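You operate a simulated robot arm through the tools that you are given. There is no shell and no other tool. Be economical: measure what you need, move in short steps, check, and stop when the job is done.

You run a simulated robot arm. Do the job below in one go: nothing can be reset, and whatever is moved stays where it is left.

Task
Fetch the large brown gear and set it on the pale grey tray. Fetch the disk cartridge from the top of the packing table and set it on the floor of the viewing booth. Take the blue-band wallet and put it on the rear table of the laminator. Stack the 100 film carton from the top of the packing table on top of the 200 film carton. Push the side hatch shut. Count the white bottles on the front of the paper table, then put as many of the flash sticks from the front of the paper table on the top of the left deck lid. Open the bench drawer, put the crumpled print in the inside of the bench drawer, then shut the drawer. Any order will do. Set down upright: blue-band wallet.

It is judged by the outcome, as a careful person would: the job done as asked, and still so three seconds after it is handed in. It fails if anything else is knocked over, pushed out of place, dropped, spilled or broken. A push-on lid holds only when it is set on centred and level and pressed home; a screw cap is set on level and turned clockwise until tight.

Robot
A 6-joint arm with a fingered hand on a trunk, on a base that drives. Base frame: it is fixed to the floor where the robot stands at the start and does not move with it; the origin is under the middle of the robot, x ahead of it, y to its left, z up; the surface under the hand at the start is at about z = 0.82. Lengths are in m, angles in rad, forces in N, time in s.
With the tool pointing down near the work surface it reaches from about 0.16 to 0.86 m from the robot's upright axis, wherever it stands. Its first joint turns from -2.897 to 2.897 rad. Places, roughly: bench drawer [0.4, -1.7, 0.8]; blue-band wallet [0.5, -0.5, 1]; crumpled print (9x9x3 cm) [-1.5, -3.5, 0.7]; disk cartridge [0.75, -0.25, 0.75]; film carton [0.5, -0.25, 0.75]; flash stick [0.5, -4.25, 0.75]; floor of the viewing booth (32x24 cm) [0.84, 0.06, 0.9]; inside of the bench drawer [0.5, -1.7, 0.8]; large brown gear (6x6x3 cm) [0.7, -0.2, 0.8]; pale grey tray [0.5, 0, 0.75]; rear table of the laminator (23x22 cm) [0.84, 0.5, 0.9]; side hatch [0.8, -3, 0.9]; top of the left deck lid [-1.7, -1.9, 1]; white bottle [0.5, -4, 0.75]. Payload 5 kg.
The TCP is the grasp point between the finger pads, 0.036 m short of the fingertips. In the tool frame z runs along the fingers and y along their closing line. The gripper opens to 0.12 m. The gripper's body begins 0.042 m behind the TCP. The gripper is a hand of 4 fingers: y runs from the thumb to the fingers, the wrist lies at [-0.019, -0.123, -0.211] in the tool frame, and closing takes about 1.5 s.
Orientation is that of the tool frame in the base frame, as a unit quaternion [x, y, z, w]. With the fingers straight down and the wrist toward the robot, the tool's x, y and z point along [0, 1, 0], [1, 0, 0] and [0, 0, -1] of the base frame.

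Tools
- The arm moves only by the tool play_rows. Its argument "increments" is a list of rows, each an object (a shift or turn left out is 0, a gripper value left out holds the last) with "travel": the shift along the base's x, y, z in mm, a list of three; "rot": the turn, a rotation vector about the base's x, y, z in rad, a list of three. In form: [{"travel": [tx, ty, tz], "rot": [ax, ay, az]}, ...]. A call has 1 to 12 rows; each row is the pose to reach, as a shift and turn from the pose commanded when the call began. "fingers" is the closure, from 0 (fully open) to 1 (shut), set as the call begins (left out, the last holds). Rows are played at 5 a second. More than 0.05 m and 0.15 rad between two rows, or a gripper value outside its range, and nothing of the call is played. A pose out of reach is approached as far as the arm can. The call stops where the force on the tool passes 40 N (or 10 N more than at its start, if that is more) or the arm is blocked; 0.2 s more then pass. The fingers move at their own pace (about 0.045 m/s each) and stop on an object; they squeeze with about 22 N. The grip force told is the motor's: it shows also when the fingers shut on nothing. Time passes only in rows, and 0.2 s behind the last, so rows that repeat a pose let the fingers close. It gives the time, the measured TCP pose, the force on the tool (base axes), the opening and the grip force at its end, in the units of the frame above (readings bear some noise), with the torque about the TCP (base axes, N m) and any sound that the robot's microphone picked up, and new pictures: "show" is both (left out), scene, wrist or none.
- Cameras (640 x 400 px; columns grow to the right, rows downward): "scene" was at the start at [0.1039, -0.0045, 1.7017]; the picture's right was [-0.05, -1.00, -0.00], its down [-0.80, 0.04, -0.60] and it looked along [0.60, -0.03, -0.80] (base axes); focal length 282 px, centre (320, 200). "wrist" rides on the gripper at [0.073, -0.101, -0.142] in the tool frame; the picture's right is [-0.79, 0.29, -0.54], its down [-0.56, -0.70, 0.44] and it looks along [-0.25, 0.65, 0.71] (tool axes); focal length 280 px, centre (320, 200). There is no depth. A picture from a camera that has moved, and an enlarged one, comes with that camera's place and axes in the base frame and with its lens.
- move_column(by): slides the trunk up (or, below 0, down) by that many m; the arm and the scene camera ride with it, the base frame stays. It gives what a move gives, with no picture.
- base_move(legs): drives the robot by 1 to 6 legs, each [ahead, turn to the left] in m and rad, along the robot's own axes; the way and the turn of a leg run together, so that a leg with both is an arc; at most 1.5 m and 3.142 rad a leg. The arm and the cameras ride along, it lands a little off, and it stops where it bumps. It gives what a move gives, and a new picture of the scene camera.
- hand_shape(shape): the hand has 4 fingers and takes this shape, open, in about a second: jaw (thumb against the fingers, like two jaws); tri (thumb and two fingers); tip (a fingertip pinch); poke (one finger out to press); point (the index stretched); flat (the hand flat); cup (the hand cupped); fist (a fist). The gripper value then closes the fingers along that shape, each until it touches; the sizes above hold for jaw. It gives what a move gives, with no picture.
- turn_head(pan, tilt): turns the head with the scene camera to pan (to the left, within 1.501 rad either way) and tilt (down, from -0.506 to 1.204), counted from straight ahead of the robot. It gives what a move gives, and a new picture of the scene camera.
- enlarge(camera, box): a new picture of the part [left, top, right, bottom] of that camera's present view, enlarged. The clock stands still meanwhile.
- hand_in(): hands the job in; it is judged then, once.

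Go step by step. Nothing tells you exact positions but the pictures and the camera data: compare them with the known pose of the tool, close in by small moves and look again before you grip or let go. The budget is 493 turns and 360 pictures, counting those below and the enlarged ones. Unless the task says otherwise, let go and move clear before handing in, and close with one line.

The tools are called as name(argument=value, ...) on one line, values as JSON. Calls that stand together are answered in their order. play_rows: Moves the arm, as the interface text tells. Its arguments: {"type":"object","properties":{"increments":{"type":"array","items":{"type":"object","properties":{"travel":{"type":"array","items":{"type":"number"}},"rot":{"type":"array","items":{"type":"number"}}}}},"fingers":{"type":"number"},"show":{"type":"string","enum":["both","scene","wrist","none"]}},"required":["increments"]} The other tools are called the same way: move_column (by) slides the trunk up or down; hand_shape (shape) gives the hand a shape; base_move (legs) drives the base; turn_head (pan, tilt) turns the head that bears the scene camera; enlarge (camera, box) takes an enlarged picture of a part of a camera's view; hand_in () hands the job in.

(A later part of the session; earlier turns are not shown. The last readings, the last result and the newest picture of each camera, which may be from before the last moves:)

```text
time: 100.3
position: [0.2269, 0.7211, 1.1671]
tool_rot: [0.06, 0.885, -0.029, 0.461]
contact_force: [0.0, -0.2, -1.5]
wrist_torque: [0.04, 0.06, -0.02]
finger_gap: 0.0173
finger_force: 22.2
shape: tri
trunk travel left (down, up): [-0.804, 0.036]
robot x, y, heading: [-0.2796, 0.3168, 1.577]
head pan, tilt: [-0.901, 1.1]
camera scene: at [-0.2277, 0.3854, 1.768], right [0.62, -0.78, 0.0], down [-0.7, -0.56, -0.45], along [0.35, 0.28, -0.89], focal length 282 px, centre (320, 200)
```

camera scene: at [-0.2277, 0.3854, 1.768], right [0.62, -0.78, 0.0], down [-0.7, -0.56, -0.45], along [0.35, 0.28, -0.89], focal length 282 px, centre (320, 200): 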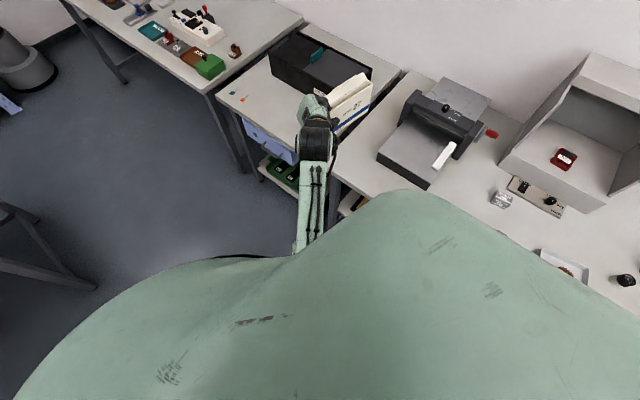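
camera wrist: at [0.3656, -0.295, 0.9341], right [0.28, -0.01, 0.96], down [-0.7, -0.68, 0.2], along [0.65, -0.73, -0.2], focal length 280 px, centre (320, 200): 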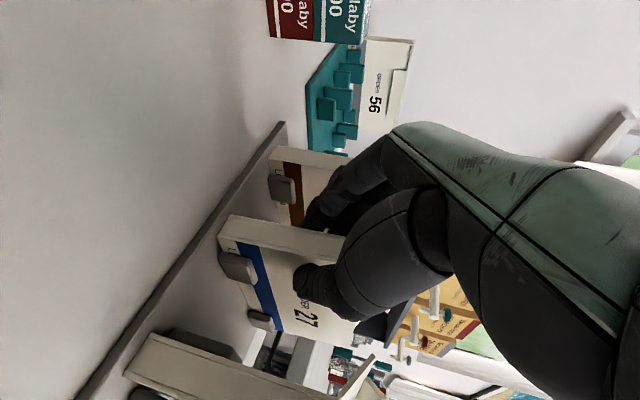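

base_move(legs=[[0.43, 0], [0, -1.577]])

turn_head(pan=-0.3, tilt=0.8)

```text
time: 107.7
position: [0.1272, 0.243, 1.1677]
tool_rot: [0.668, 0.585, -0.345, 0.305]
contact_force: [1.3, -0.1, -0.4]
wrist_torque: [0.02, -0.01, 0.03]
finger_gap: 0.0171
finger_force: 21.8
shape: tri
trunk travel left (down, up): [-0.804, 0.036]
robot x, y, heading: [-0.2811, 0.7451, 0.004]
head pan, tilt: [-0.901, 1.1]
camera scene: at [-0.2098, 0.6959, 1.768], right [-0.78, -0.63, 0.0], down [-0.56, 0.69, -0.45], along [0.28, -0.35, -0.89], focal length 282 px, centre (320, 200)
```

scene: 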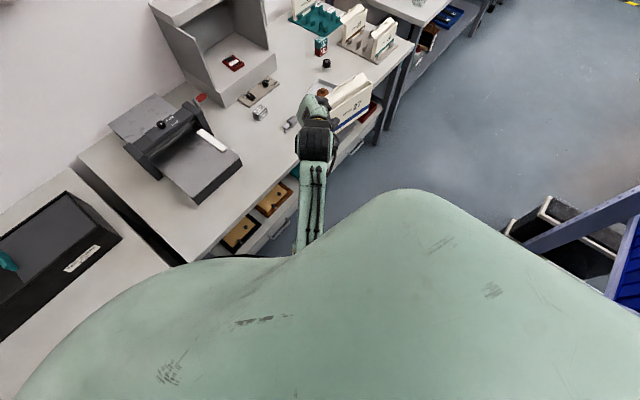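

```text
time: 108.7
position: [0.1278, 0.2429, 1.1674]
tool_rot: [0.667, 0.585, -0.345, 0.306]
contact_force: [0.1, 0.0, -0.4]
wrist_torque: [0.04, -0.03, 0.01]
finger_gap: 0.0172
finger_force: 22.0
shape: tri
trunk travel left (down, up): [-0.804, 0.036]
robot x, y, heading: [-0.281, 0.7457, 0.002]
head pan, tilt: [-0.3, 0.799]
camera scene: at [-0.1722, 0.7217, 1.7897], right [-0.29, -0.96, 0.0], down [-0.69, 0.21, -0.7], along [0.67, -0.2, -0.72], focal length 282 px, centre (320, 200)
```

scene: 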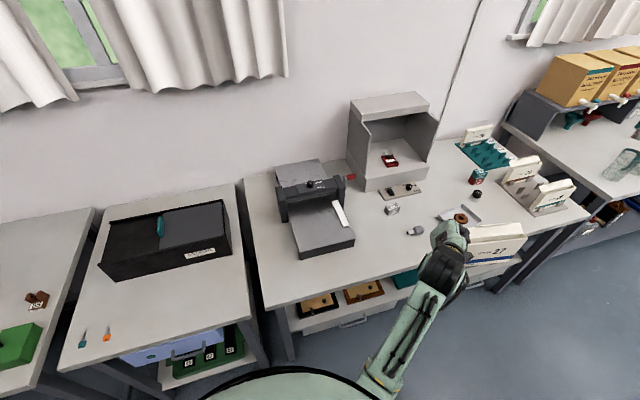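

enlarge(camera="scene", box=[240, 140, 400, 270])

enlarge(camera="scene", box=[90, 180, 250, 290])

```text
3.08 times, centred on (320, 205) of scene
camera zoom: at [-0.1722, 0.7217, 1.7897], right [-0.29, -0.96, 0.0], down [-0.69, 0.21, -0.7], along [0.67, -0.2, -0.72], focal length 867 px, centre (320, 185)
```

zoom: 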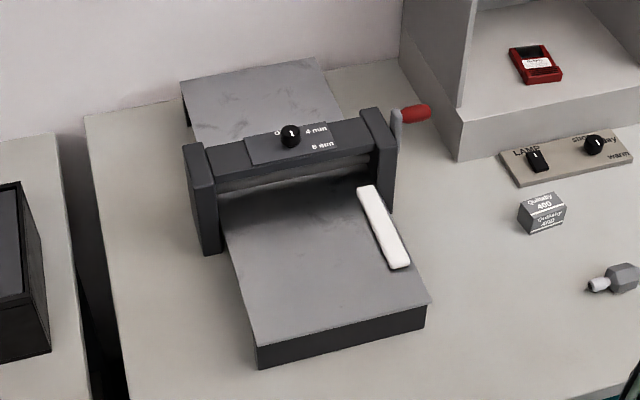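

```text
3.64 times, centred on (170, 235) of scene
camera zoom: at [-0.1722, 0.7217, 1.7897], right [-0.29, -0.96, 0.0], down [-0.69, 0.21, -0.7], along [0.67, -0.2, -0.72], focal length 1025 px, centre (866, 73)
```

zoom: 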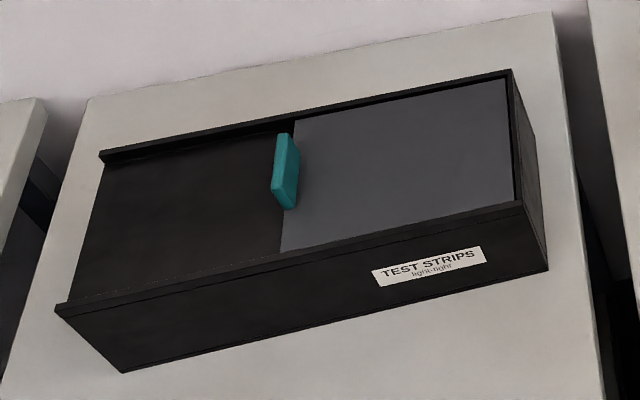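

Rear table: z≈0.90, x 0.72–0.94, y 0.384–0.616; bridge top ≈0.966. I drive forward to the table.

base_move(legs=[[0.26, -0.002]])

```text
time: 110.7
position: [0.3858, 0.2421, 1.1683]
tool_rot: [0.668, 0.584, -0.346, 0.305]
contact_force: [-0.5, -0.4, -0.3]
wrist_torque: [0.05, -0.05, -0.01]
finger_gap: 0.0169
finger_force: 22.2
shape: tri
trunk travel left (down, up): [-0.804, 0.036]
robot x, y, heading: [-0.017, 0.7477, 0.005]
head pan, tilt: [-0.3, 0.799]
camera scene: at [0.0875, 0.7226, 1.7898], right [-0.29, -0.96, 0.0], down [-0.69, 0.21, -0.7], along [0.67, -0.2, -0.72], focal length 282 px, centre (320, 200)
```

scene: 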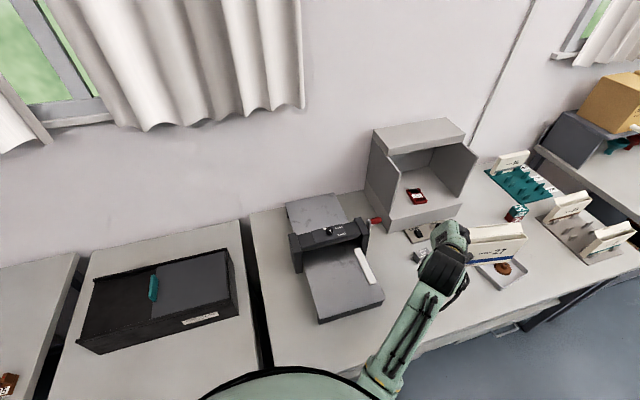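

play_rows(increments=[{"travel": [8, 43, 0], "rot": [0, 0, 0.02]}, {"travel": [16, 86, 0], "rot": [0, 0, 0.04]}, {"travel": [24, 129, 0], "rot": [0, 0, 0.06]}, {"travel": [32, 172, 0], "rot": [0, 0, 0.08]}, {"travel": [40, 215, 0], "rot": [0, 0, 0.1]}, {"travel": [48, 258, 0], "rot": [0, 0, 0.12]}, {"travel": [56, 301, 0], "rot": [0, 0, 0.13]}, {"travel": [64, 345, 0], "rot": [0, 0, 0.13]}], show="scene")

```text
time: 112.5
position: [0.4519, 0.5894, 1.1669]
tool_rot: [0.63, 0.625, -0.326, 0.327]
contact_force: [0.7, 0.4, -1.3]
wrist_torque: [0.06, 0.02, 0.0]
finger_gap: 0.017
finger_force: 22.0
shape: tri
trunk travel left (down, up): [-0.804, 0.036]
robot x, y, heading: [-0.0219, 0.7479, 0.002]
head pan, tilt: [-0.3, 0.799]
camera scene: at [0.0894, 0.724, 1.7897], right [-0.29, -0.96, 0.0], down [-0.69, 0.21, -0.7], along [0.67, -0.2, -0.72], focal length 282 px, centre (320, 200)
```

scene: 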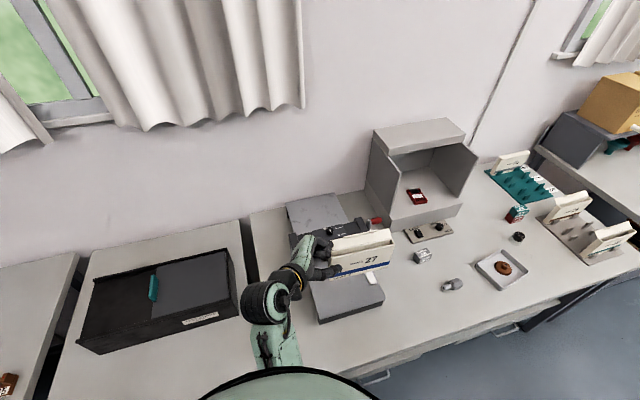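

Now forward over the bridge to x≈0.72, and lower the trunk a little for reach.

play_rows(increments=[{"travel": [45, 0, 0]}, {"travel": [90, 0, 0]}, {"travel": [135, 0, 0]}, {"travel": [180, 0, 0]}, {"travel": [225, 0, 0]}, {"travel": [270, -1, 0]}], show="scene")

```text
time: 113.9
position: [0.7228, 0.5862, 1.1658]
tool_rot: [0.629, 0.626, -0.325, 0.326]
contact_force: [-0.4, -0.2, -0.2]
wrist_torque: [0.04, -0.01, -0.01]
finger_gap: 0.017
finger_force: 22.0
shape: tri
trunk travel left (down, up): [-0.804, 0.036]
robot x, y, heading: [-0.0197, 0.746, 0.001]
head pan, tilt: [-0.3, 0.799]
camera scene: at [0.0911, 0.7225, 1.7896], right [-0.29, -0.96, 0.0], down [-0.69, 0.21, -0.7], along [0.67, -0.2, -0.72], focal length 282 px, centre (320, 200)
```

scene: 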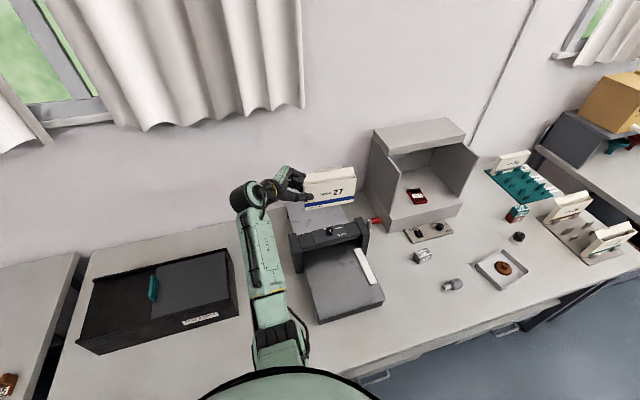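

play_rows(increments=[{"travel": [35, 0, 0]}, {"travel": [70, 0, 0]}, {"travel": [97, 0, 0]}], show="none")

move_column(by=-0.1)

enlarge(camera="scene", box=[220, 120, 400, 260])

enlarge(camera="wrist", box=[0, 0, 640, 400])

```text
time: 114.7
position: [0.8186, 0.587, 1.1664]
tool_rot: [0.629, 0.626, -0.326, 0.327]
contact_force: [0.0, -0.3, -0.5]
wrist_torque: [0.01, 0.01, -0.04]
finger_gap: 0.0172
finger_force: 21.5
shape: tri
trunk travel left (down, up): [-0.804, 0.036]
robot x, y, heading: [-0.0166, 0.7477, 0.004]
head pan, tilt: [-0.3, 0.799]
```

```text
time: 116.1
position: [0.8172, 0.5862, 1.0679]
tool_rot: [0.629, 0.626, -0.326, 0.327]
contact_force: [-0.2, 0.4, -0.3]
wrist_torque: [0.05, 0.01, -0.02]
finger_gap: 0.0168
finger_force: 22.2
shape: tri
trunk travel left (down, up): [-0.704, 0.136]
robot x, y, heading: [-0.0223, 0.7449, 0.006]
head pan, tilt: [-0.3, 0.799]
```

```text
2.86 times, centred on (310, 190) of scene
camera zoom: at [0.0885, 0.7228, 1.6898], right [-0.29, -0.96, 0.0], down [-0.69, 0.21, -0.7], along [0.67, -0.2, -0.72], focal length 805 px, centre (349, 229)
```

zoom: 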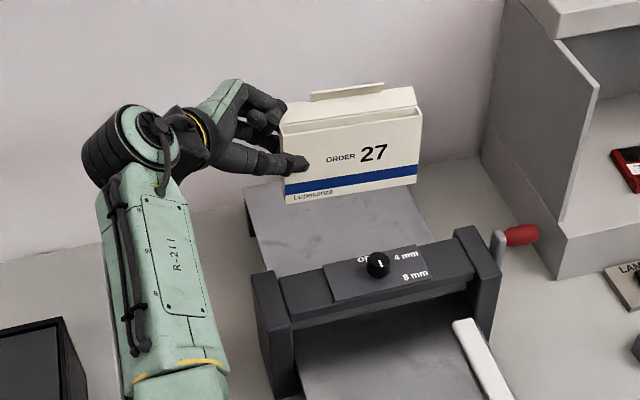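

```text
1.00 times, centred on (320, 200) of wrist (not enlarged: the box is as wide or as high as the picture)
camera zoom: at [0.7161, 0.7449, 1.0893], right [0.28, -0.01, 0.96], down [-0.7, -0.68, 0.2], along [0.65, -0.73, -0.2], focal length 280 px, centre (320, 200)
```

zoom: 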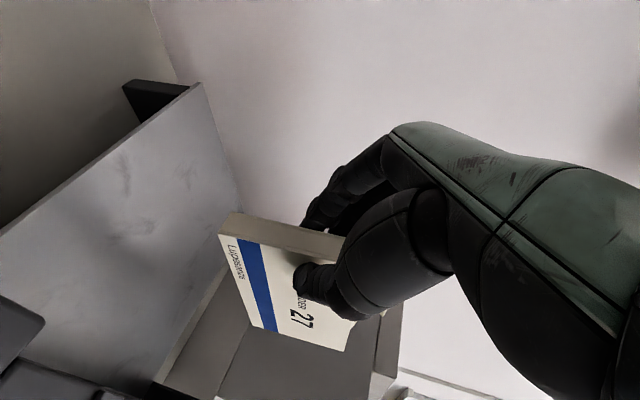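

The wallet hangs level over the rear table. I lower it.

play_rows(increments=[{"travel": [0, 0, -25]}, {"travel": [0, 0, -50]}, {"travel": [0, 0, -68]}], show="none")

enlarge(camera="scene", box=[220, 120, 400, 260])

enlarge(camera="wrist", box=[0, 100, 400, 400])

```text
time: 116.9
position: [0.8181, 0.5878, 0.9992]
tool_rot: [0.629, 0.625, -0.326, 0.327]
contact_force: [0.4, 0.5, -0.8]
wrist_torque: [0.01, 0.02, -0.05]
finger_gap: 0.017
finger_force: 22.4
shape: tri
trunk travel left (down, up): [-0.704, 0.136]
robot x, y, heading: [-0.0198, 0.7511, 0.007]
head pan, tilt: [-0.3, 0.799]
```

```text
2.86 times, centred on (310, 190) of scene
camera zoom: at [0.089, 0.7228, 1.6898], right [-0.29, -0.96, 0.0], down [-0.69, 0.21, -0.7], along [0.67, -0.2, -0.72], focal length 805 px, centre (349, 229)
```

zoom: 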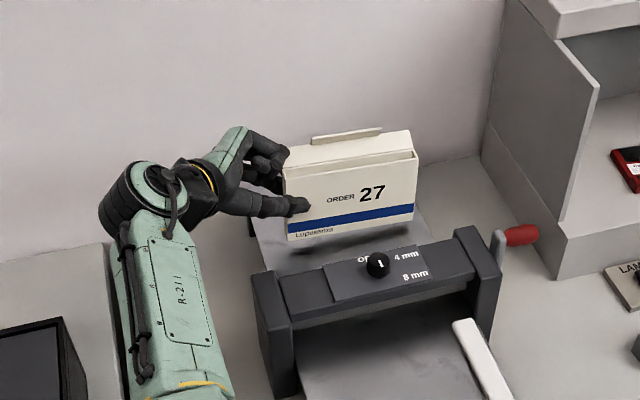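

```text
1.33 times, centred on (200, 250) of wrist
camera zoom: at [0.7163, 0.7456, 1.0207], right [0.28, -0.01, 0.96], down [-0.7, -0.68, 0.2], along [0.65, -0.73, -0.2], focal length 374 px, centre (480, 133)
```

zoom: 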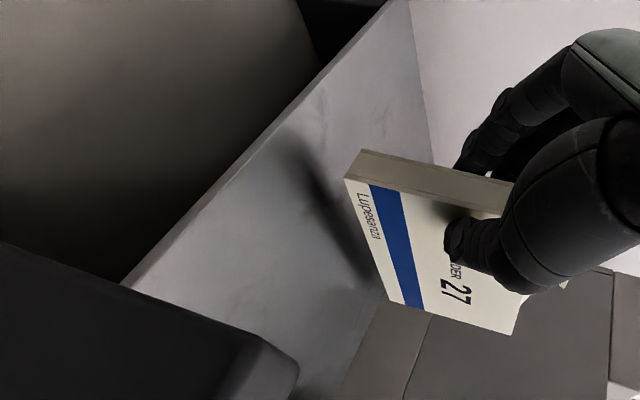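

play_rows(increments=[{"travel": [0, 0, -5]}, {"travel": [0, 0, -10]}], show="none")

play_rows(increments=[{"travel": [0, 0, -2]}, {"travel": [0, 0, -4]}], show="none")

play_rows(increments=[{"travel": [0, 0, -1.5]}, {"travel": [0, 0, -3]}], show="none")

enlarge(camera="wrist", box=[0, 100, 400, 400])

```text
time: 117.5
position: [0.8184, 0.5872, 0.9884]
tool_rot: [0.629, 0.625, -0.326, 0.327]
contact_force: [-0.9, 0.1, -0.7]
wrist_torque: [0.04, 0.0, -0.04]
finger_gap: 0.0173
finger_force: 21.8
shape: tri
trunk travel left (down, up): [-0.704, 0.136]
robot x, y, heading: [-0.0158, 0.7487, 0.003]
head pan, tilt: [-0.3, 0.799]
```

```text
time: 118.1
position: [0.8185, 0.5869, 0.9848]
tool_rot: [0.629, 0.626, -0.325, 0.327]
contact_force: [0.1, -0.3, 0.4]
wrist_torque: [0.03, -0.02, 0.02]
finger_gap: 0.0167
finger_force: 22.6
shape: tri
trunk travel left (down, up): [-0.704, 0.136]
robot x, y, heading: [-0.0216, 0.745, 0.006]
head pan, tilt: [-0.3, 0.799]
```

```text
time: 118.7
position: [0.8186, 0.5865, 0.9811]
tool_rot: [0.629, 0.625, -0.325, 0.327]
contact_force: [-0.6, -0.5, 0.1]
wrist_torque: [-0.01, 0.01, 0.01]
finger_gap: 0.0171
finger_force: 21.8
shape: tri
trunk travel left (down, up): [-0.704, 0.136]
robot x, y, heading: [-0.0149, 0.7455, 0.003]
head pan, tilt: [-0.3, 0.799]
```

```text
1.33 times, centred on (200, 250) of wrist
camera zoom: at [0.7163, 0.7451, 1.0036], right [0.28, -0.01, 0.96], down [-0.7, -0.68, 0.2], along [0.65, -0.73, -0.2], focal length 374 px, centre (480, 133)
```

zoom: 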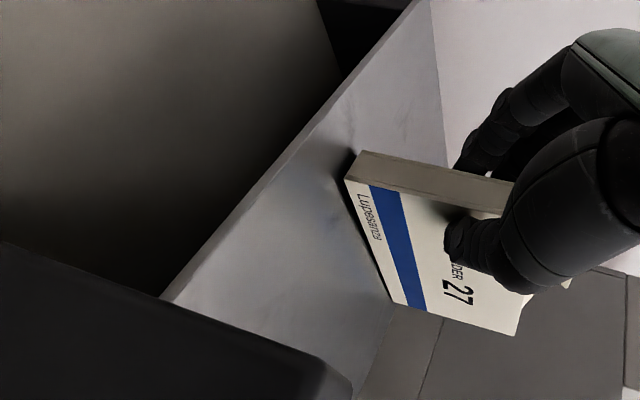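

play_rows(increments=[{"travel": [0, 0, -1]}, {"travel": [0, 0, -2]}], show="none")

play_rows(increments=[{"travel": [0, 0, -1]}, {"travel": [0, 0, -2]}], show="none")

enlarge(camera="wrist", box=[100, 150, 300, 350])

enlarge(camera="scene", box=[270, 150, 360, 210])

```text
time: 119.3
position: [0.8172, 0.5865, 0.9804]
tool_rot: [0.629, 0.625, -0.325, 0.328]
contact_force: [-0.4, 0.4, -0.4]
wrist_torque: [-0.02, 0.01, 0.04]
finger_gap: 0.0171
finger_force: 21.7
shape: tri
trunk travel left (down, up): [-0.704, 0.136]
robot x, y, heading: [-0.0179, 0.7483, 0.01]
head pan, tilt: [-0.3, 0.799]
```

```text
time: 119.9
position: [0.8181, 0.5867, 0.978]
tool_rot: [0.629, 0.626, -0.325, 0.327]
contact_force: [-1.0, 0.5, 2.4]
wrist_torque: [-0.06, -0.01, -0.01]
finger_gap: 0.0168
finger_force: 22.1
shape: tri
trunk travel left (down, up): [-0.704, 0.136]
robot x, y, heading: [-0.0189, 0.743, 0.008]
head pan, tilt: [-0.3, 0.799]
```

```text
2.00 times, centred on (200, 250) of wrist
camera zoom: at [0.716, 0.745, 1.0005], right [0.28, -0.01, 0.96], down [-0.7, -0.68, 0.2], along [0.65, -0.73, -0.2], focal length 561 px, centre (560, 100)
```

zoom: 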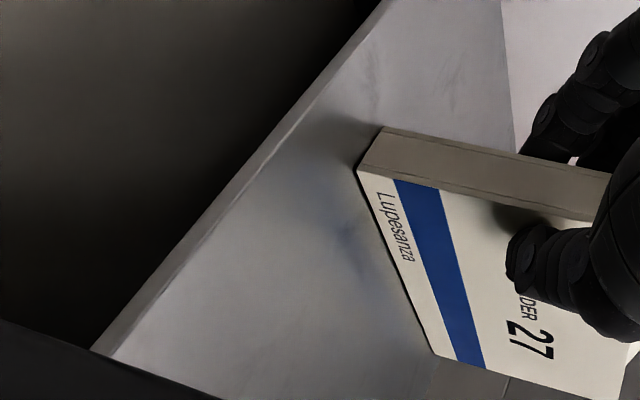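

```text
6.67 times, centred on (315, 180) of scene
camera zoom: at [0.0879, 0.7231, 1.6899], right [-0.29, -0.96, 0.0], down [-0.69, 0.21, -0.7], along [0.67, -0.2, -0.72], focal length 1879 px, centre (353, 333)
```

zoom: 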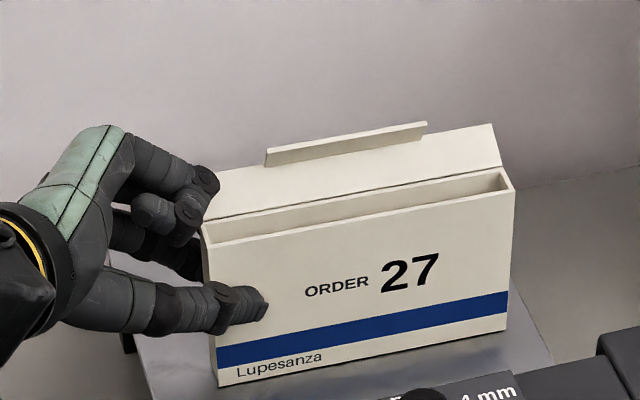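

Touching. One more mm, then I open slowly.

play_rows(increments=[{"travel": [0, 0, -1.5]}], show="none")

play_rows(increments=[{"travel": [0, 0, 0]}, {"travel": [0, 0, 0]}], fingers=0.8, show="none")

enlarge(camera="scene", box=[270, 150, 360, 210])

```text
time: 120.3
position: [0.8176, 0.5869, 0.9775]
tool_rot: [0.63, 0.625, -0.324, 0.328]
contact_force: [-1.4, 0.9, 6.6]
wrist_torque: [-0.15, -0.05, -0.02]
finger_gap: 0.0171
finger_force: 21.8
shape: tri
trunk travel left (down, up): [-0.704, 0.136]
robot x, y, heading: [-0.0203, 0.7457, 0.002]
head pan, tilt: [-0.3, 0.799]
```

```text
time: 120.9
position: [0.8172, 0.5874, 0.9744]
tool_rot: [0.629, 0.625, -0.326, 0.327]
contact_force: [-0.1, 0.2, 0.4]
wrist_torque: [0.0, 0.0, 0.01]
finger_gap: 0.0241
finger_force: 0.1
shape: tri
trunk travel left (down, up): [-0.704, 0.136]
robot x, y, heading: [-0.0198, 0.746, -0.001]
head pan, tilt: [-0.3, 0.799]
```

```text
6.67 times, centred on (315, 180) of scene
camera zoom: at [0.089, 0.7226, 1.6896], right [-0.29, -0.96, 0.0], down [-0.69, 0.21, -0.7], along [0.67, -0.2, -0.72], focal length 1879 px, centre (353, 333)
```

zoom: 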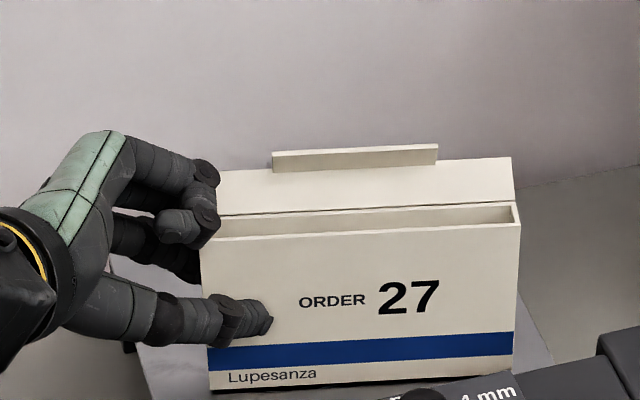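

The wallet yawed slightly on release but stands. I open further.

play_rows(increments=[{"travel": [0, 0, 0]}, {"travel": [0, 0, 0]}, {"travel": [0, 0, 0]}], fingers=0.55, show="none")

enlarge(camera="scene", box=[260, 140, 370, 215])

enlarge(camera="wrist", box=[50, 100, 400, 400])

```text
time: 121.7
position: [0.8184, 0.5863, 0.976]
tool_rot: [0.629, 0.625, -0.325, 0.328]
contact_force: [-0.6, -0.7, 0.5]
wrist_torque: [0.0, -0.03, -0.03]
finger_gap: 0.0534
finger_force: 0.0
shape: tri
trunk travel left (down, up): [-0.704, 0.136]
robot x, y, heading: [-0.0168, 0.7471, 0.005]
head pan, tilt: [-0.3, 0.799]
```

```text
5.33 times, centred on (315, 178) of scene
camera zoom: at [0.0886, 0.7228, 1.6898], right [-0.29, -0.96, 0.0], down [-0.69, 0.21, -0.7], along [0.67, -0.2, -0.72], focal length 1503 px, centre (347, 320)
```

zoom: 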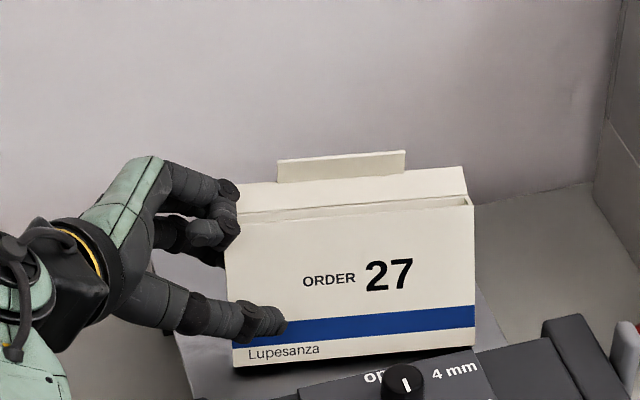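

```text
1.33 times, centred on (225, 250) of wrist
camera zoom: at [0.7161, 0.7449, 0.9984], right [0.28, -0.01, 0.96], down [-0.7, -0.68, 0.2], along [0.65, -0.73, -0.2], focal length 374 px, centre (447, 133)
```

zoom: 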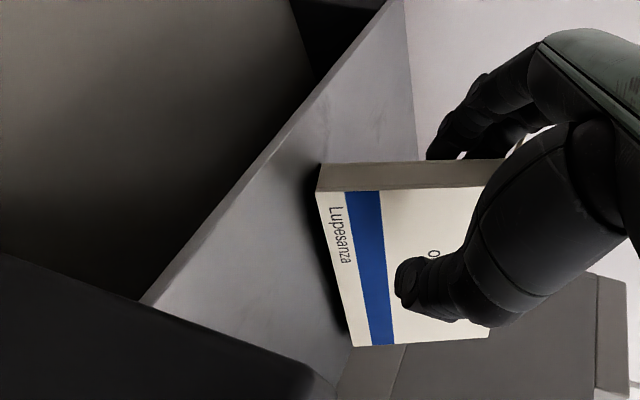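

The wallet now leans back against the fingers. I close again to bring it upright and inspect.

play_rows(increments=[{"travel": [0, 0, 0]}, {"travel": [0, 0, 0]}, {"travel": [0, 0, 0]}, {"travel": [0, 0, 0]}, {"travel": [0, 0, 0]}, {"travel": [0, 0, 0]}], fingers=1, show="none")

enlarge(camera="scene", box=[260, 140, 370, 215])

enlarge(camera="wrist", box=[50, 100, 400, 400])

```text
time: 123.1
position: [0.8184, 0.5855, 0.9761]
tool_rot: [0.629, 0.625, -0.326, 0.327]
contact_force: [0.4, -0.1, 0.6]
wrist_torque: [0.02, -0.02, 0.03]
finger_gap: 0.0177
finger_force: 22.0
shape: tri
trunk travel left (down, up): [-0.704, 0.136]
robot x, y, heading: [-0.018, 0.7444, 0.004]
head pan, tilt: [-0.3, 0.799]
```

```text
5.33 times, centred on (315, 178) of scene
camera zoom: at [0.0886, 0.7228, 1.6898], right [-0.29, -0.96, 0.0], down [-0.69, 0.21, -0.7], along [0.67, -0.2, -0.72], focal length 1503 px, centre (347, 320)
```

zoom: 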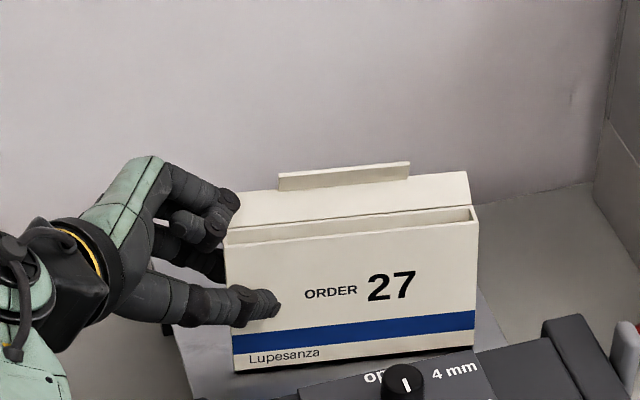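

```text
1.33 times, centred on (225, 250) of wrist
camera zoom: at [0.7162, 0.7449, 0.9984], right [0.28, -0.01, 0.96], down [-0.7, -0.68, 0.2], along [0.65, -0.73, -0.2], focal length 374 px, centre (447, 133)
```

zoom: 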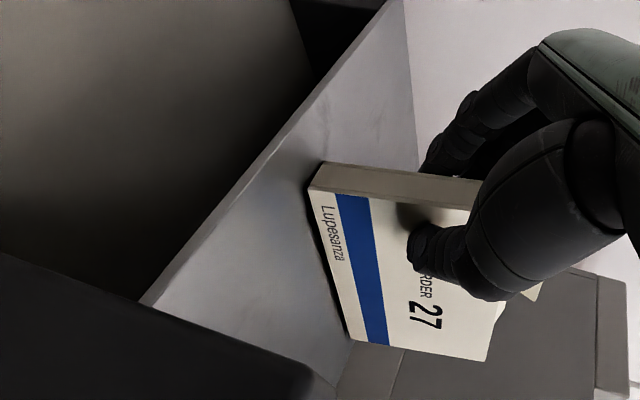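

The folded fingers were pressing on the flap as the hand sank, tipping it. I lift 3 mm, straighten the wallet by tilting the hand forward, and check.

play_rows(increments=[{"travel": [0, 0, 3]}, {"travel": [0, 0, 5]}, {"travel": [0, 0, 5], "rot": [0, -0.06, 0.0]}, {"travel": [0, 0, 5], "rot": [0, -0.12, 0.0]}], show="none")

enlarge(camera="scene", box=[260, 140, 370, 215])

enlarge(camera="wrist", box=[100, 150, 300, 350])

```text
time: 124.1
position: [0.8171, 0.5871, 0.9804]
tool_rot: [0.647, 0.605, -0.288, 0.363]
contact_force: [0.1, -0.6, -0.3]
wrist_torque: [0.03, 0.01, 0.0]
finger_gap: 0.0174
finger_force: 21.7
shape: tri
trunk travel left (down, up): [-0.704, 0.136]
robot x, y, heading: [-0.0153, 0.7477, 0.006]
head pan, tilt: [-0.3, 0.799]
```

```text
5.33 times, centred on (315, 178) of scene
camera zoom: at [0.0885, 0.7228, 1.6898], right [-0.29, -0.96, 0.0], down [-0.69, 0.21, -0.7], along [0.67, -0.2, -0.72], focal length 1503 px, centre (347, 320)
```

zoom: 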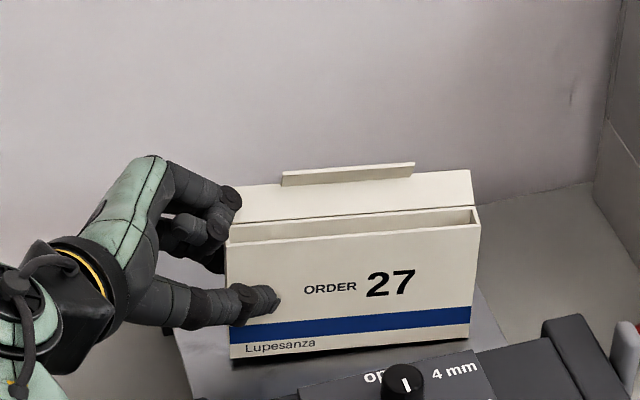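

```text
2.00 times, centred on (200, 250) of wrist
camera zoom: at [0.7138, 0.7448, 0.991], right [0.17, -0.01, 0.99], down [-0.72, -0.68, 0.12], along [0.67, -0.73, -0.12], focal length 561 px, centre (560, 100)
```

zoom: 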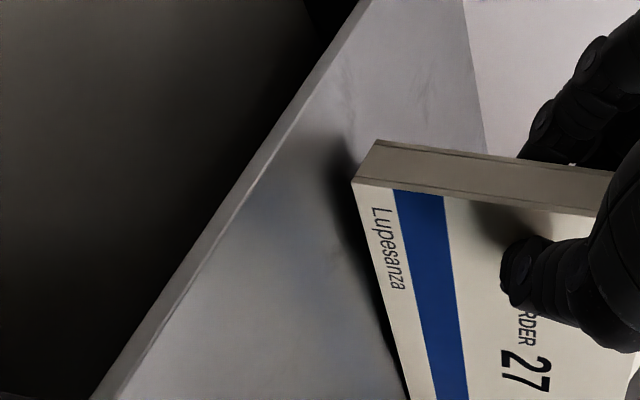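

It is now vertical within about 1°. I lower to a light touch.

play_rows(increments=[{"travel": [0, 0, -1.5]}], show="none")

play_rows(increments=[{"travel": [0, 0, -1.5]}], show="none")

play_rows(increments=[{"travel": [0, 0, -1.2]}], show="none")

```text
time: 124.5
position: [0.8168, 0.5863, 0.9796]
tool_rot: [0.647, 0.604, -0.287, 0.365]
contact_force: [0.3, -0.4, -0.8]
wrist_torque: [0.01, 0.01, -0.01]
finger_gap: 0.0174
finger_force: 22.4
shape: tri
trunk travel left (down, up): [-0.704, 0.136]
robot x, y, heading: [-0.0141, 0.7508, 0.002]
head pan, tilt: [-0.3, 0.799]
```

```text
time: 124.9
position: [0.8178, 0.5877, 0.9781]
tool_rot: [0.648, 0.605, -0.286, 0.365]
contact_force: [0.1, 0.1, 1.2]
wrist_torque: [0.01, -0.01, 0.03]
finger_gap: 0.0176
finger_force: 22.0
shape: tri
trunk travel left (down, up): [-0.704, 0.136]
robot x, y, heading: [-0.0135, 0.7464, 0.001]
head pan, tilt: [-0.3, 0.799]
```

```text
time: 125.3
position: [0.8177, 0.5858, 0.977]
tool_rot: [0.648, 0.605, -0.286, 0.364]
contact_force: [0.7, -0.4, 0.2]
wrist_torque: [0.0, 0.02, -0.01]
finger_gap: 0.0174
finger_force: 22.5
shape: tri
trunk travel left (down, up): [-0.704, 0.136]
robot x, y, heading: [-0.0168, 0.747, 0.006]
head pan, tilt: [-0.3, 0.799]
```

play_rows(increments=[{"travel": [0, 0, -1.2]}], show="none")

play_rows(increments=[{"travel": [0, 0, -1.2]}], show="none")

play_rows(increments=[{"travel": [0, 0, -1]}], show="none")

enlarge(camera="wrist", box=[100, 150, 300, 350])

```text
time: 125.7
position: [0.8169, 0.5873, 0.9759]
tool_rot: [0.648, 0.603, -0.288, 0.365]
contact_force: [-0.5, -0.1, 0.4]
wrist_torque: [-0.01, 0.01, -0.03]
finger_gap: 0.0173
finger_force: 22.7
shape: tri
trunk travel left (down, up): [-0.704, 0.136]
robot x, y, heading: [-0.0205, 0.7445, 0.008]
head pan, tilt: [-0.3, 0.799]
```

```text
time: 126.1
position: [0.8174, 0.5859, 0.9757]
tool_rot: [0.648, 0.604, -0.287, 0.365]
contact_force: [0.4, 0.7, 1.3]
wrist_torque: [-0.06, -0.01, -0.01]
finger_gap: 0.0177
finger_force: 21.5
shape: tri
trunk travel left (down, up): [-0.704, 0.136]
robot x, y, heading: [-0.0188, 0.7479, 0.003]
head pan, tilt: [-0.3, 0.799]
```

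```text
time: 126.5
position: [0.8174, 0.5873, 0.9749]
tool_rot: [0.647, 0.604, -0.287, 0.365]
contact_force: [-0.7, 0.2, 3.6]
wrist_torque: [-0.1, -0.06, -0.03]
finger_gap: 0.0175
finger_force: 21.8
shape: tri
trunk travel left (down, up): [-0.704, 0.136]
robot x, y, heading: [-0.0159, 0.7484, 0.003]
head pan, tilt: [-0.3, 0.799]
```

```text
2.00 times, centred on (200, 250) of wrist
camera zoom: at [0.7137, 0.7452, 0.9847], right [0.17, -0.01, 0.99], down [-0.72, -0.68, 0.12], along [0.67, -0.73, -0.12], focal length 561 px, centre (560, 100)
```

zoom: 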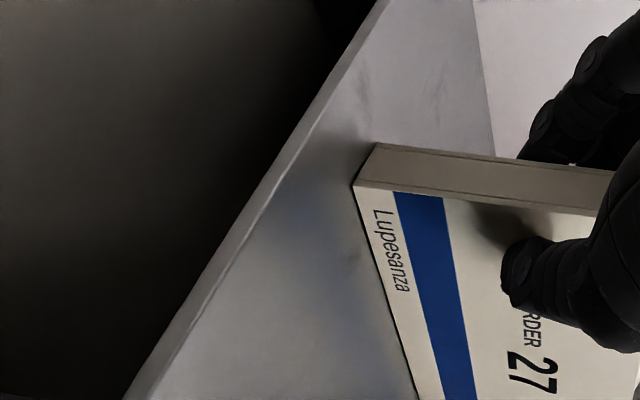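

Flush with the table. I open slightly while rising so that the folded fingers leave the flap.

play_rows(increments=[{"travel": [0, 0, 0.5]}, {"travel": [0, 0, 2]}, {"travel": [0, 0, 4]}, {"travel": [0, 0, 6]}, {"travel": [0, 0, 8]}, {"travel": [0, 0, 9]}], fingers=0.8, show="none")

enlarge(camera="scene", box=[260, 140, 370, 215])

enlarge(camera="wrist", box=[100, 150, 300, 350])

```text
time: 127.9
position: [0.8186, 0.5877, 0.9835]
tool_rot: [0.648, 0.604, -0.287, 0.366]
contact_force: [-1.3, -0.2, -0.2]
wrist_torque: [0.01, 0.02, -0.01]
finger_gap: 0.0239
finger_force: 0.1
shape: tri
trunk travel left (down, up): [-0.704, 0.136]
robot x, y, heading: [-0.0186, 0.7458, 0.003]
head pan, tilt: [-0.3, 0.799]
```

```text
5.33 times, centred on (315, 178) of scene
camera zoom: at [0.0885, 0.7228, 1.6898], right [-0.29, -0.96, 0.0], down [-0.69, 0.21, -0.7], along [0.67, -0.2, -0.72], focal length 1503 px, centre (347, 320)
```

zoom: 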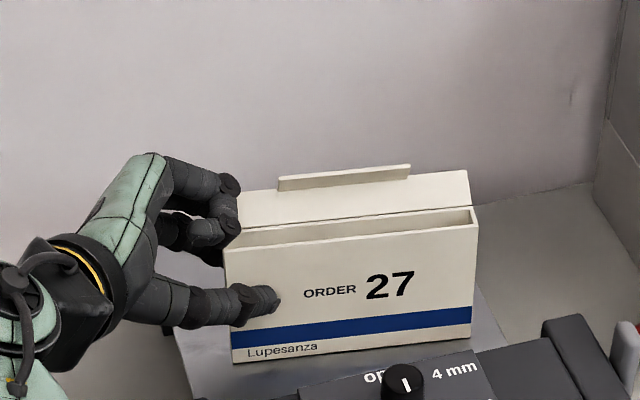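

```text
2.00 times, centred on (200, 250) of wrist
camera zoom: at [0.7143, 0.7453, 0.9929], right [0.17, -0.01, 0.99], down [-0.72, -0.68, 0.12], along [0.67, -0.73, -0.12], focal length 561 px, centre (560, 100)
```

zoom: 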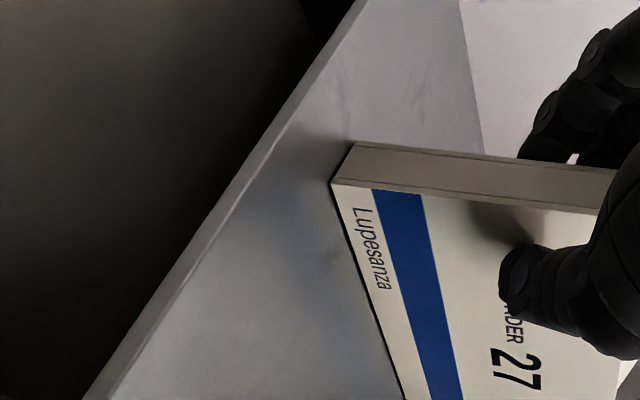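

Standing upright and flat. I open more.

play_rows(increments=[{"travel": [0, 0, 1]}, {"travel": [0, 0, 1]}, {"travel": [0, 0, 1]}, {"travel": [0, 0, 1]}], fingers=0.5, show="none")

enlarge(camera="scene", box=[260, 140, 370, 215])

enlarge(camera="wrist", box=[100, 150, 300, 350])

```text
time: 128.9
position: [0.8177, 0.5864, 0.9835]
tool_rot: [0.647, 0.605, -0.287, 0.364]
contact_force: [0.0, -1.1, -0.5]
wrist_torque: [0.0, -0.02, -0.04]
finger_gap: 0.0595
finger_force: 0.1
shape: tri
trunk travel left (down, up): [-0.704, 0.136]
robot x, y, heading: [-0.0173, 0.7461, -0.001]
head pan, tilt: [-0.3, 0.799]
```

```text
5.33 times, centred on (315, 178) of scene
camera zoom: at [0.0886, 0.7228, 1.6898], right [-0.29, -0.96, 0.0], down [-0.69, 0.21, -0.7], along [0.67, -0.2, -0.72], focal length 1503 px, centre (347, 320)
```

zoom: 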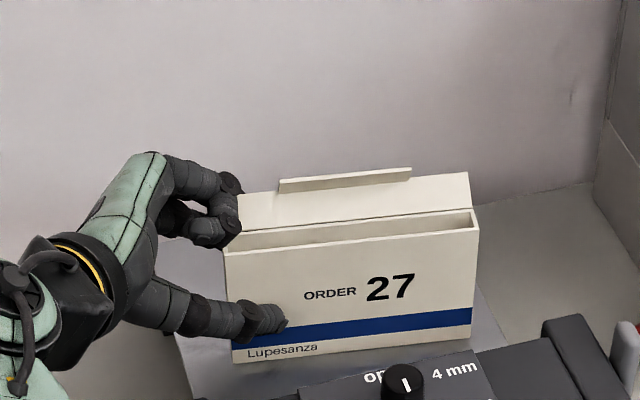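

```text
2.00 times, centred on (200, 250) of wrist
camera zoom: at [0.7143, 0.7449, 0.9939], right [0.17, -0.01, 0.99], down [-0.72, -0.68, 0.12], along [0.67, -0.73, -0.12], focal length 561 px, centre (560, 100)
```

zoom: 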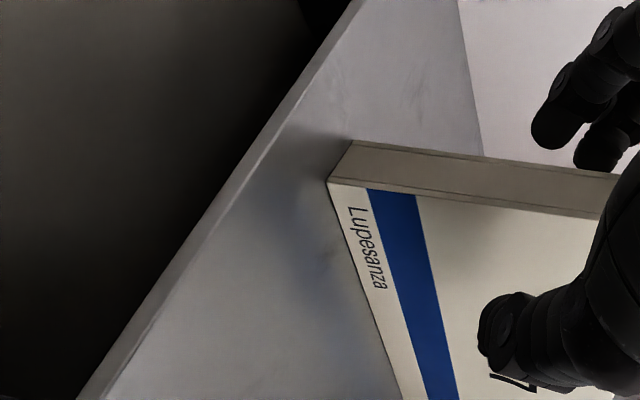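

It stands alone. I withdraw mostly horizontally to the left, then up.

play_rows(increments=[{"travel": [0, 10, 1]}, {"travel": [0, 22, 4]}, {"travel": [0, 38, 8]}, {"travel": [0, 62, 22]}, {"travel": [0, 85, 45]}, {"travel": [-10, 100, 75]}], show="scene")

enlarge(camera="scene", box=[260, 140, 370, 215])

```text
time: 130.3
position: [0.8082, 0.6878, 1.0604]
tool_rot: [0.647, 0.604, -0.287, 0.365]
contact_force: [0.5, -0.1, -0.2]
wrist_torque: [-0.02, 0.01, 0.03]
finger_gap: 0.0597
finger_force: 0.0
shape: tri
trunk travel left (down, up): [-0.704, 0.136]
robot x, y, heading: [-0.016, 0.7449, 0.002]
head pan, tilt: [-0.3, 0.799]
camera scene: at [0.0873, 0.7233, 1.6898], right [-0.29, -0.96, 0.0], down [-0.68, 0.21, -0.7], along [0.67, -0.2, -0.72], focal length 282 px, centre (320, 200)
```

scene: 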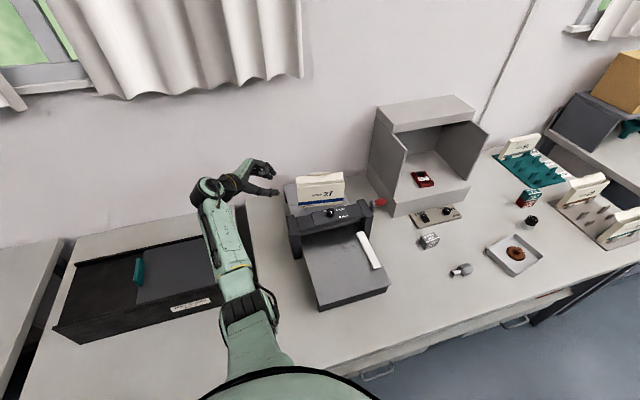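

```text
5.33 times, centred on (315, 178) of scene
camera zoom: at [0.0873, 0.7233, 1.6898], right [-0.29, -0.96, 0.0], down [-0.68, 0.21, -0.7], along [0.67, -0.2, -0.72], focal length 1503 px, centre (347, 320)
```

zoom: 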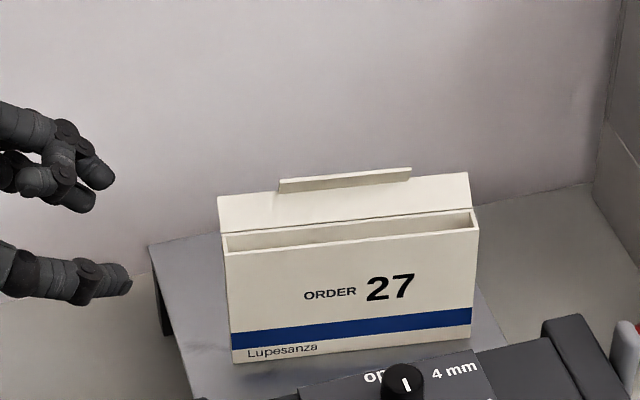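

The wallet stands upright on the rear table. Now I retract the arm to a compact travel pose.

play_rows(increments=[{"travel": [-40, 0, 20]}, {"travel": [-85, 0, 35], "rot": [0.137, 0.016, 0.008]}, {"travel": [-130, 0, 50], "rot": [0.274, 0.032, 0.017]}, {"travel": [-175, 0, 60], "rot": [0.411, 0.048, 0.025]}, {"travel": [-220, 0, 70], "rot": [0.548, 0.063, 0.033]}, {"travel": [-265, 0, 70], "rot": [0.685, 0.079, 0.041]}, {"travel": [-310, 0, 70], "rot": [0.822, 0.095, 0.05]}, {"travel": [-355, 0, 70], "rot": [0.959, 0.111, 0.058]}, {"travel": [-400, 0, 70], "rot": [0.959, 0.111, 0.058]}], fingers=0, show="none")

hand_shape(shape="jaw")

turn_head(pan=-1.3, tilt=0.5)

```text
time: 132.3
position: [0.4412, 0.6781, 1.093]
tool_rot: [0.709, 0.705, 0.002, 0.001]
contact_force: [-0.3, 0.9, 0.2]
wrist_torque: [0.02, 0.0, 0.03]
finger_gap: 0.1198
finger_force: 0.1
shape: tri
out of reach, approached as far as the arm can: row 7, 8, 9
trunk travel left (down, up): [-0.704, 0.136]
robot x, y, heading: [-0.019, 0.75, 0.007]
head pan, tilt: [-0.3, 0.799]
```

```text
time: 133.2
position: [0.4409, 0.6787, 1.0922]
tool_rot: [0.709, 0.705, 0.001, 0.002]
contact_force: [0.1, 0.6, 0.0]
wrist_torque: [-0.03, 0.0, 0.01]
finger_gap: 0.1198
finger_force: 0.0
shape: jaw
trunk travel left (down, up): [-0.704, 0.136]
robot x, y, heading: [-0.0169, 0.7502, -0.001]
head pan, tilt: [-0.3, 0.799]
```

```text
time: 134.4
position: [0.4427, 0.6781, 1.0923]
tool_rot: [0.709, 0.706, 0.002, 0.001]
contact_force: [-0.2, -0.3, 0.8]
wrist_torque: [-0.02, 0.0, -0.03]
finger_gap: 0.1197
finger_force: 0.0
shape: jaw
trunk travel left (down, up): [-0.704, 0.136]
robot x, y, heading: [-0.022, 0.748, 0.005]
head pan, tilt: [-1.3, 0.499]
camera scene: at [0.0361, 0.6588, 1.7157], right [-0.96, -0.27, 0.0], down [-0.13, 0.46, -0.88], along [0.24, -0.85, -0.48], focal length 282 px, centre (320, 200)
```

scene: 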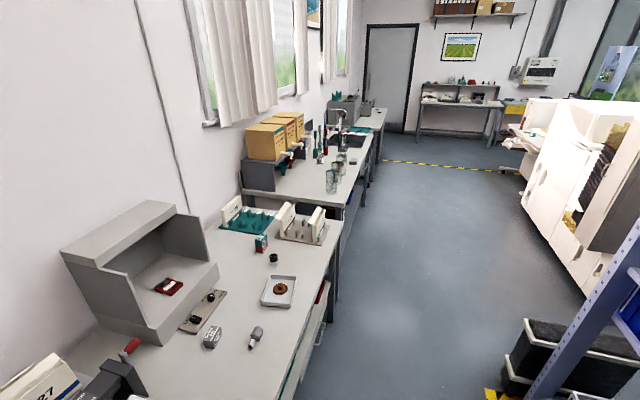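

I have a good overview of the room to the right. I back off, turn right and drive along the tables.

base_move(legs=[[-0.24, 0], [0, -1.57], [1.0, 0]])

turn_head(pan=0, tilt=0.5)

```text
time: 146.1
position: [-0.3356, -0.7093, 1.0928]
tool_rot: [1.0, -0.009, 0.0, 0.003]
contact_force: [-0.2, -0.5, 0.4]
wrist_torque: [-0.03, -0.03, 0.01]
finger_gap: 0.1198
finger_force: 0.0
shape: jaw
trunk travel left (down, up): [-0.704, 0.136]
robot x, y, heading: [-0.2617, -0.2468, -1.579]
head pan, tilt: [-1.3, 0.499]
camera scene: at [-0.3506, -0.3039, 1.7157], right [-0.26, 0.97, 0.0], down [0.46, 0.12, -0.88], along [-0.85, -0.23, -0.48], focal length 282 px, centre (320, 200)
```

scene: 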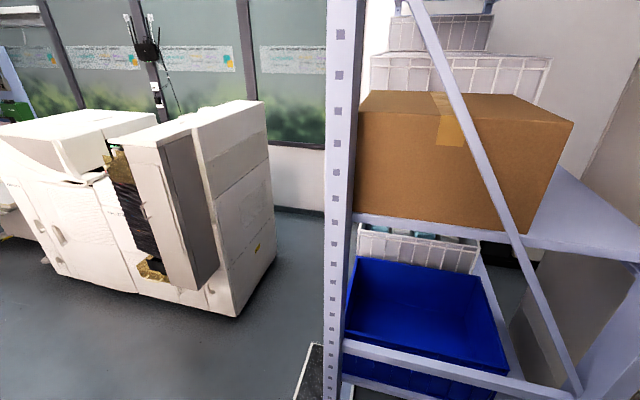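

```text
time: 147.6
position: [-0.3374, -0.7085, 1.0925]
tool_rot: [1.0, -0.008, 0.0, 0.003]
contact_force: [0.3, 0.0, -0.4]
wrist_torque: [0.0, 0.01, 0.0]
finger_gap: 0.1199
finger_force: 0.1
shape: jaw
trunk travel left (down, up): [-0.704, 0.136]
robot x, y, heading: [-0.2642, -0.2504, -1.575]
head pan, tilt: [0.0, 0.499]
camera scene: at [-0.2636, -0.3713, 1.7157], right [-1.0, 0.01, 0.0], down [0.0, 0.48, -0.88], along [-0.01, -0.88, -0.48], focal length 282 px, centre (320, 200)
```

scene: 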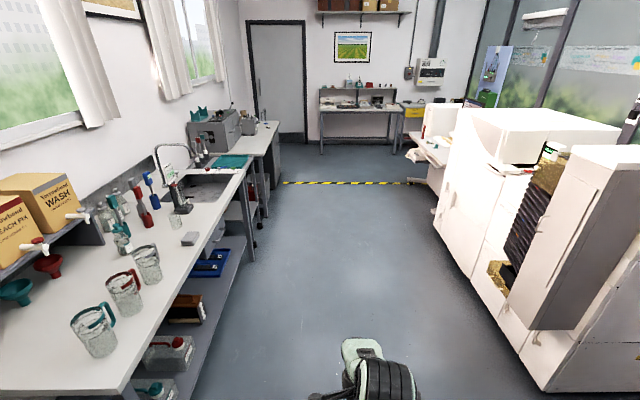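

enlarge(camera="scene", box=[140, 90, 300, 230])

enlarge(camera="scene", box=[400, 80, 640, 260])

```text
2.86 times, centred on (220, 160) of scene
camera zoom: at [-0.2636, -0.3713, 1.7157], right [-1.0, 0.01, 0.0], down [0.0, 0.48, -0.88], along [-0.01, -0.88, -0.48], focal length 805 px, centre (606, 314)
```

zoom: 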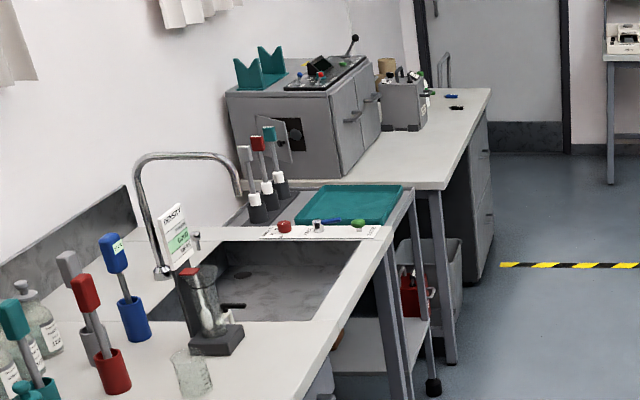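

```text
2.22 times, centred on (520, 170) of scene
camera zoom: at [-0.2636, -0.3713, 1.7157], right [-1.0, 0.01, 0.0], down [0.0, 0.48, -0.88], along [-0.01, -0.88, -0.48], focal length 626 px, centre (-124, 267)
```

zoom: 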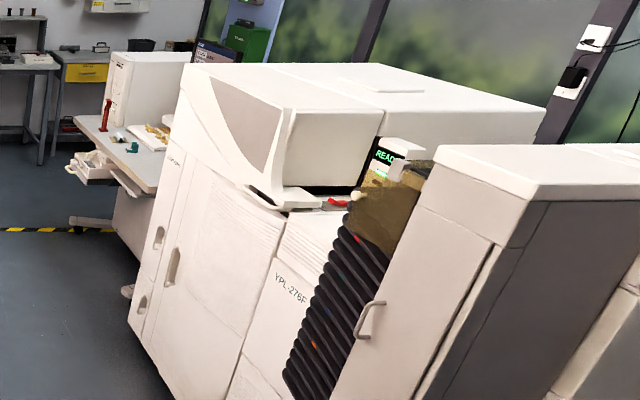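

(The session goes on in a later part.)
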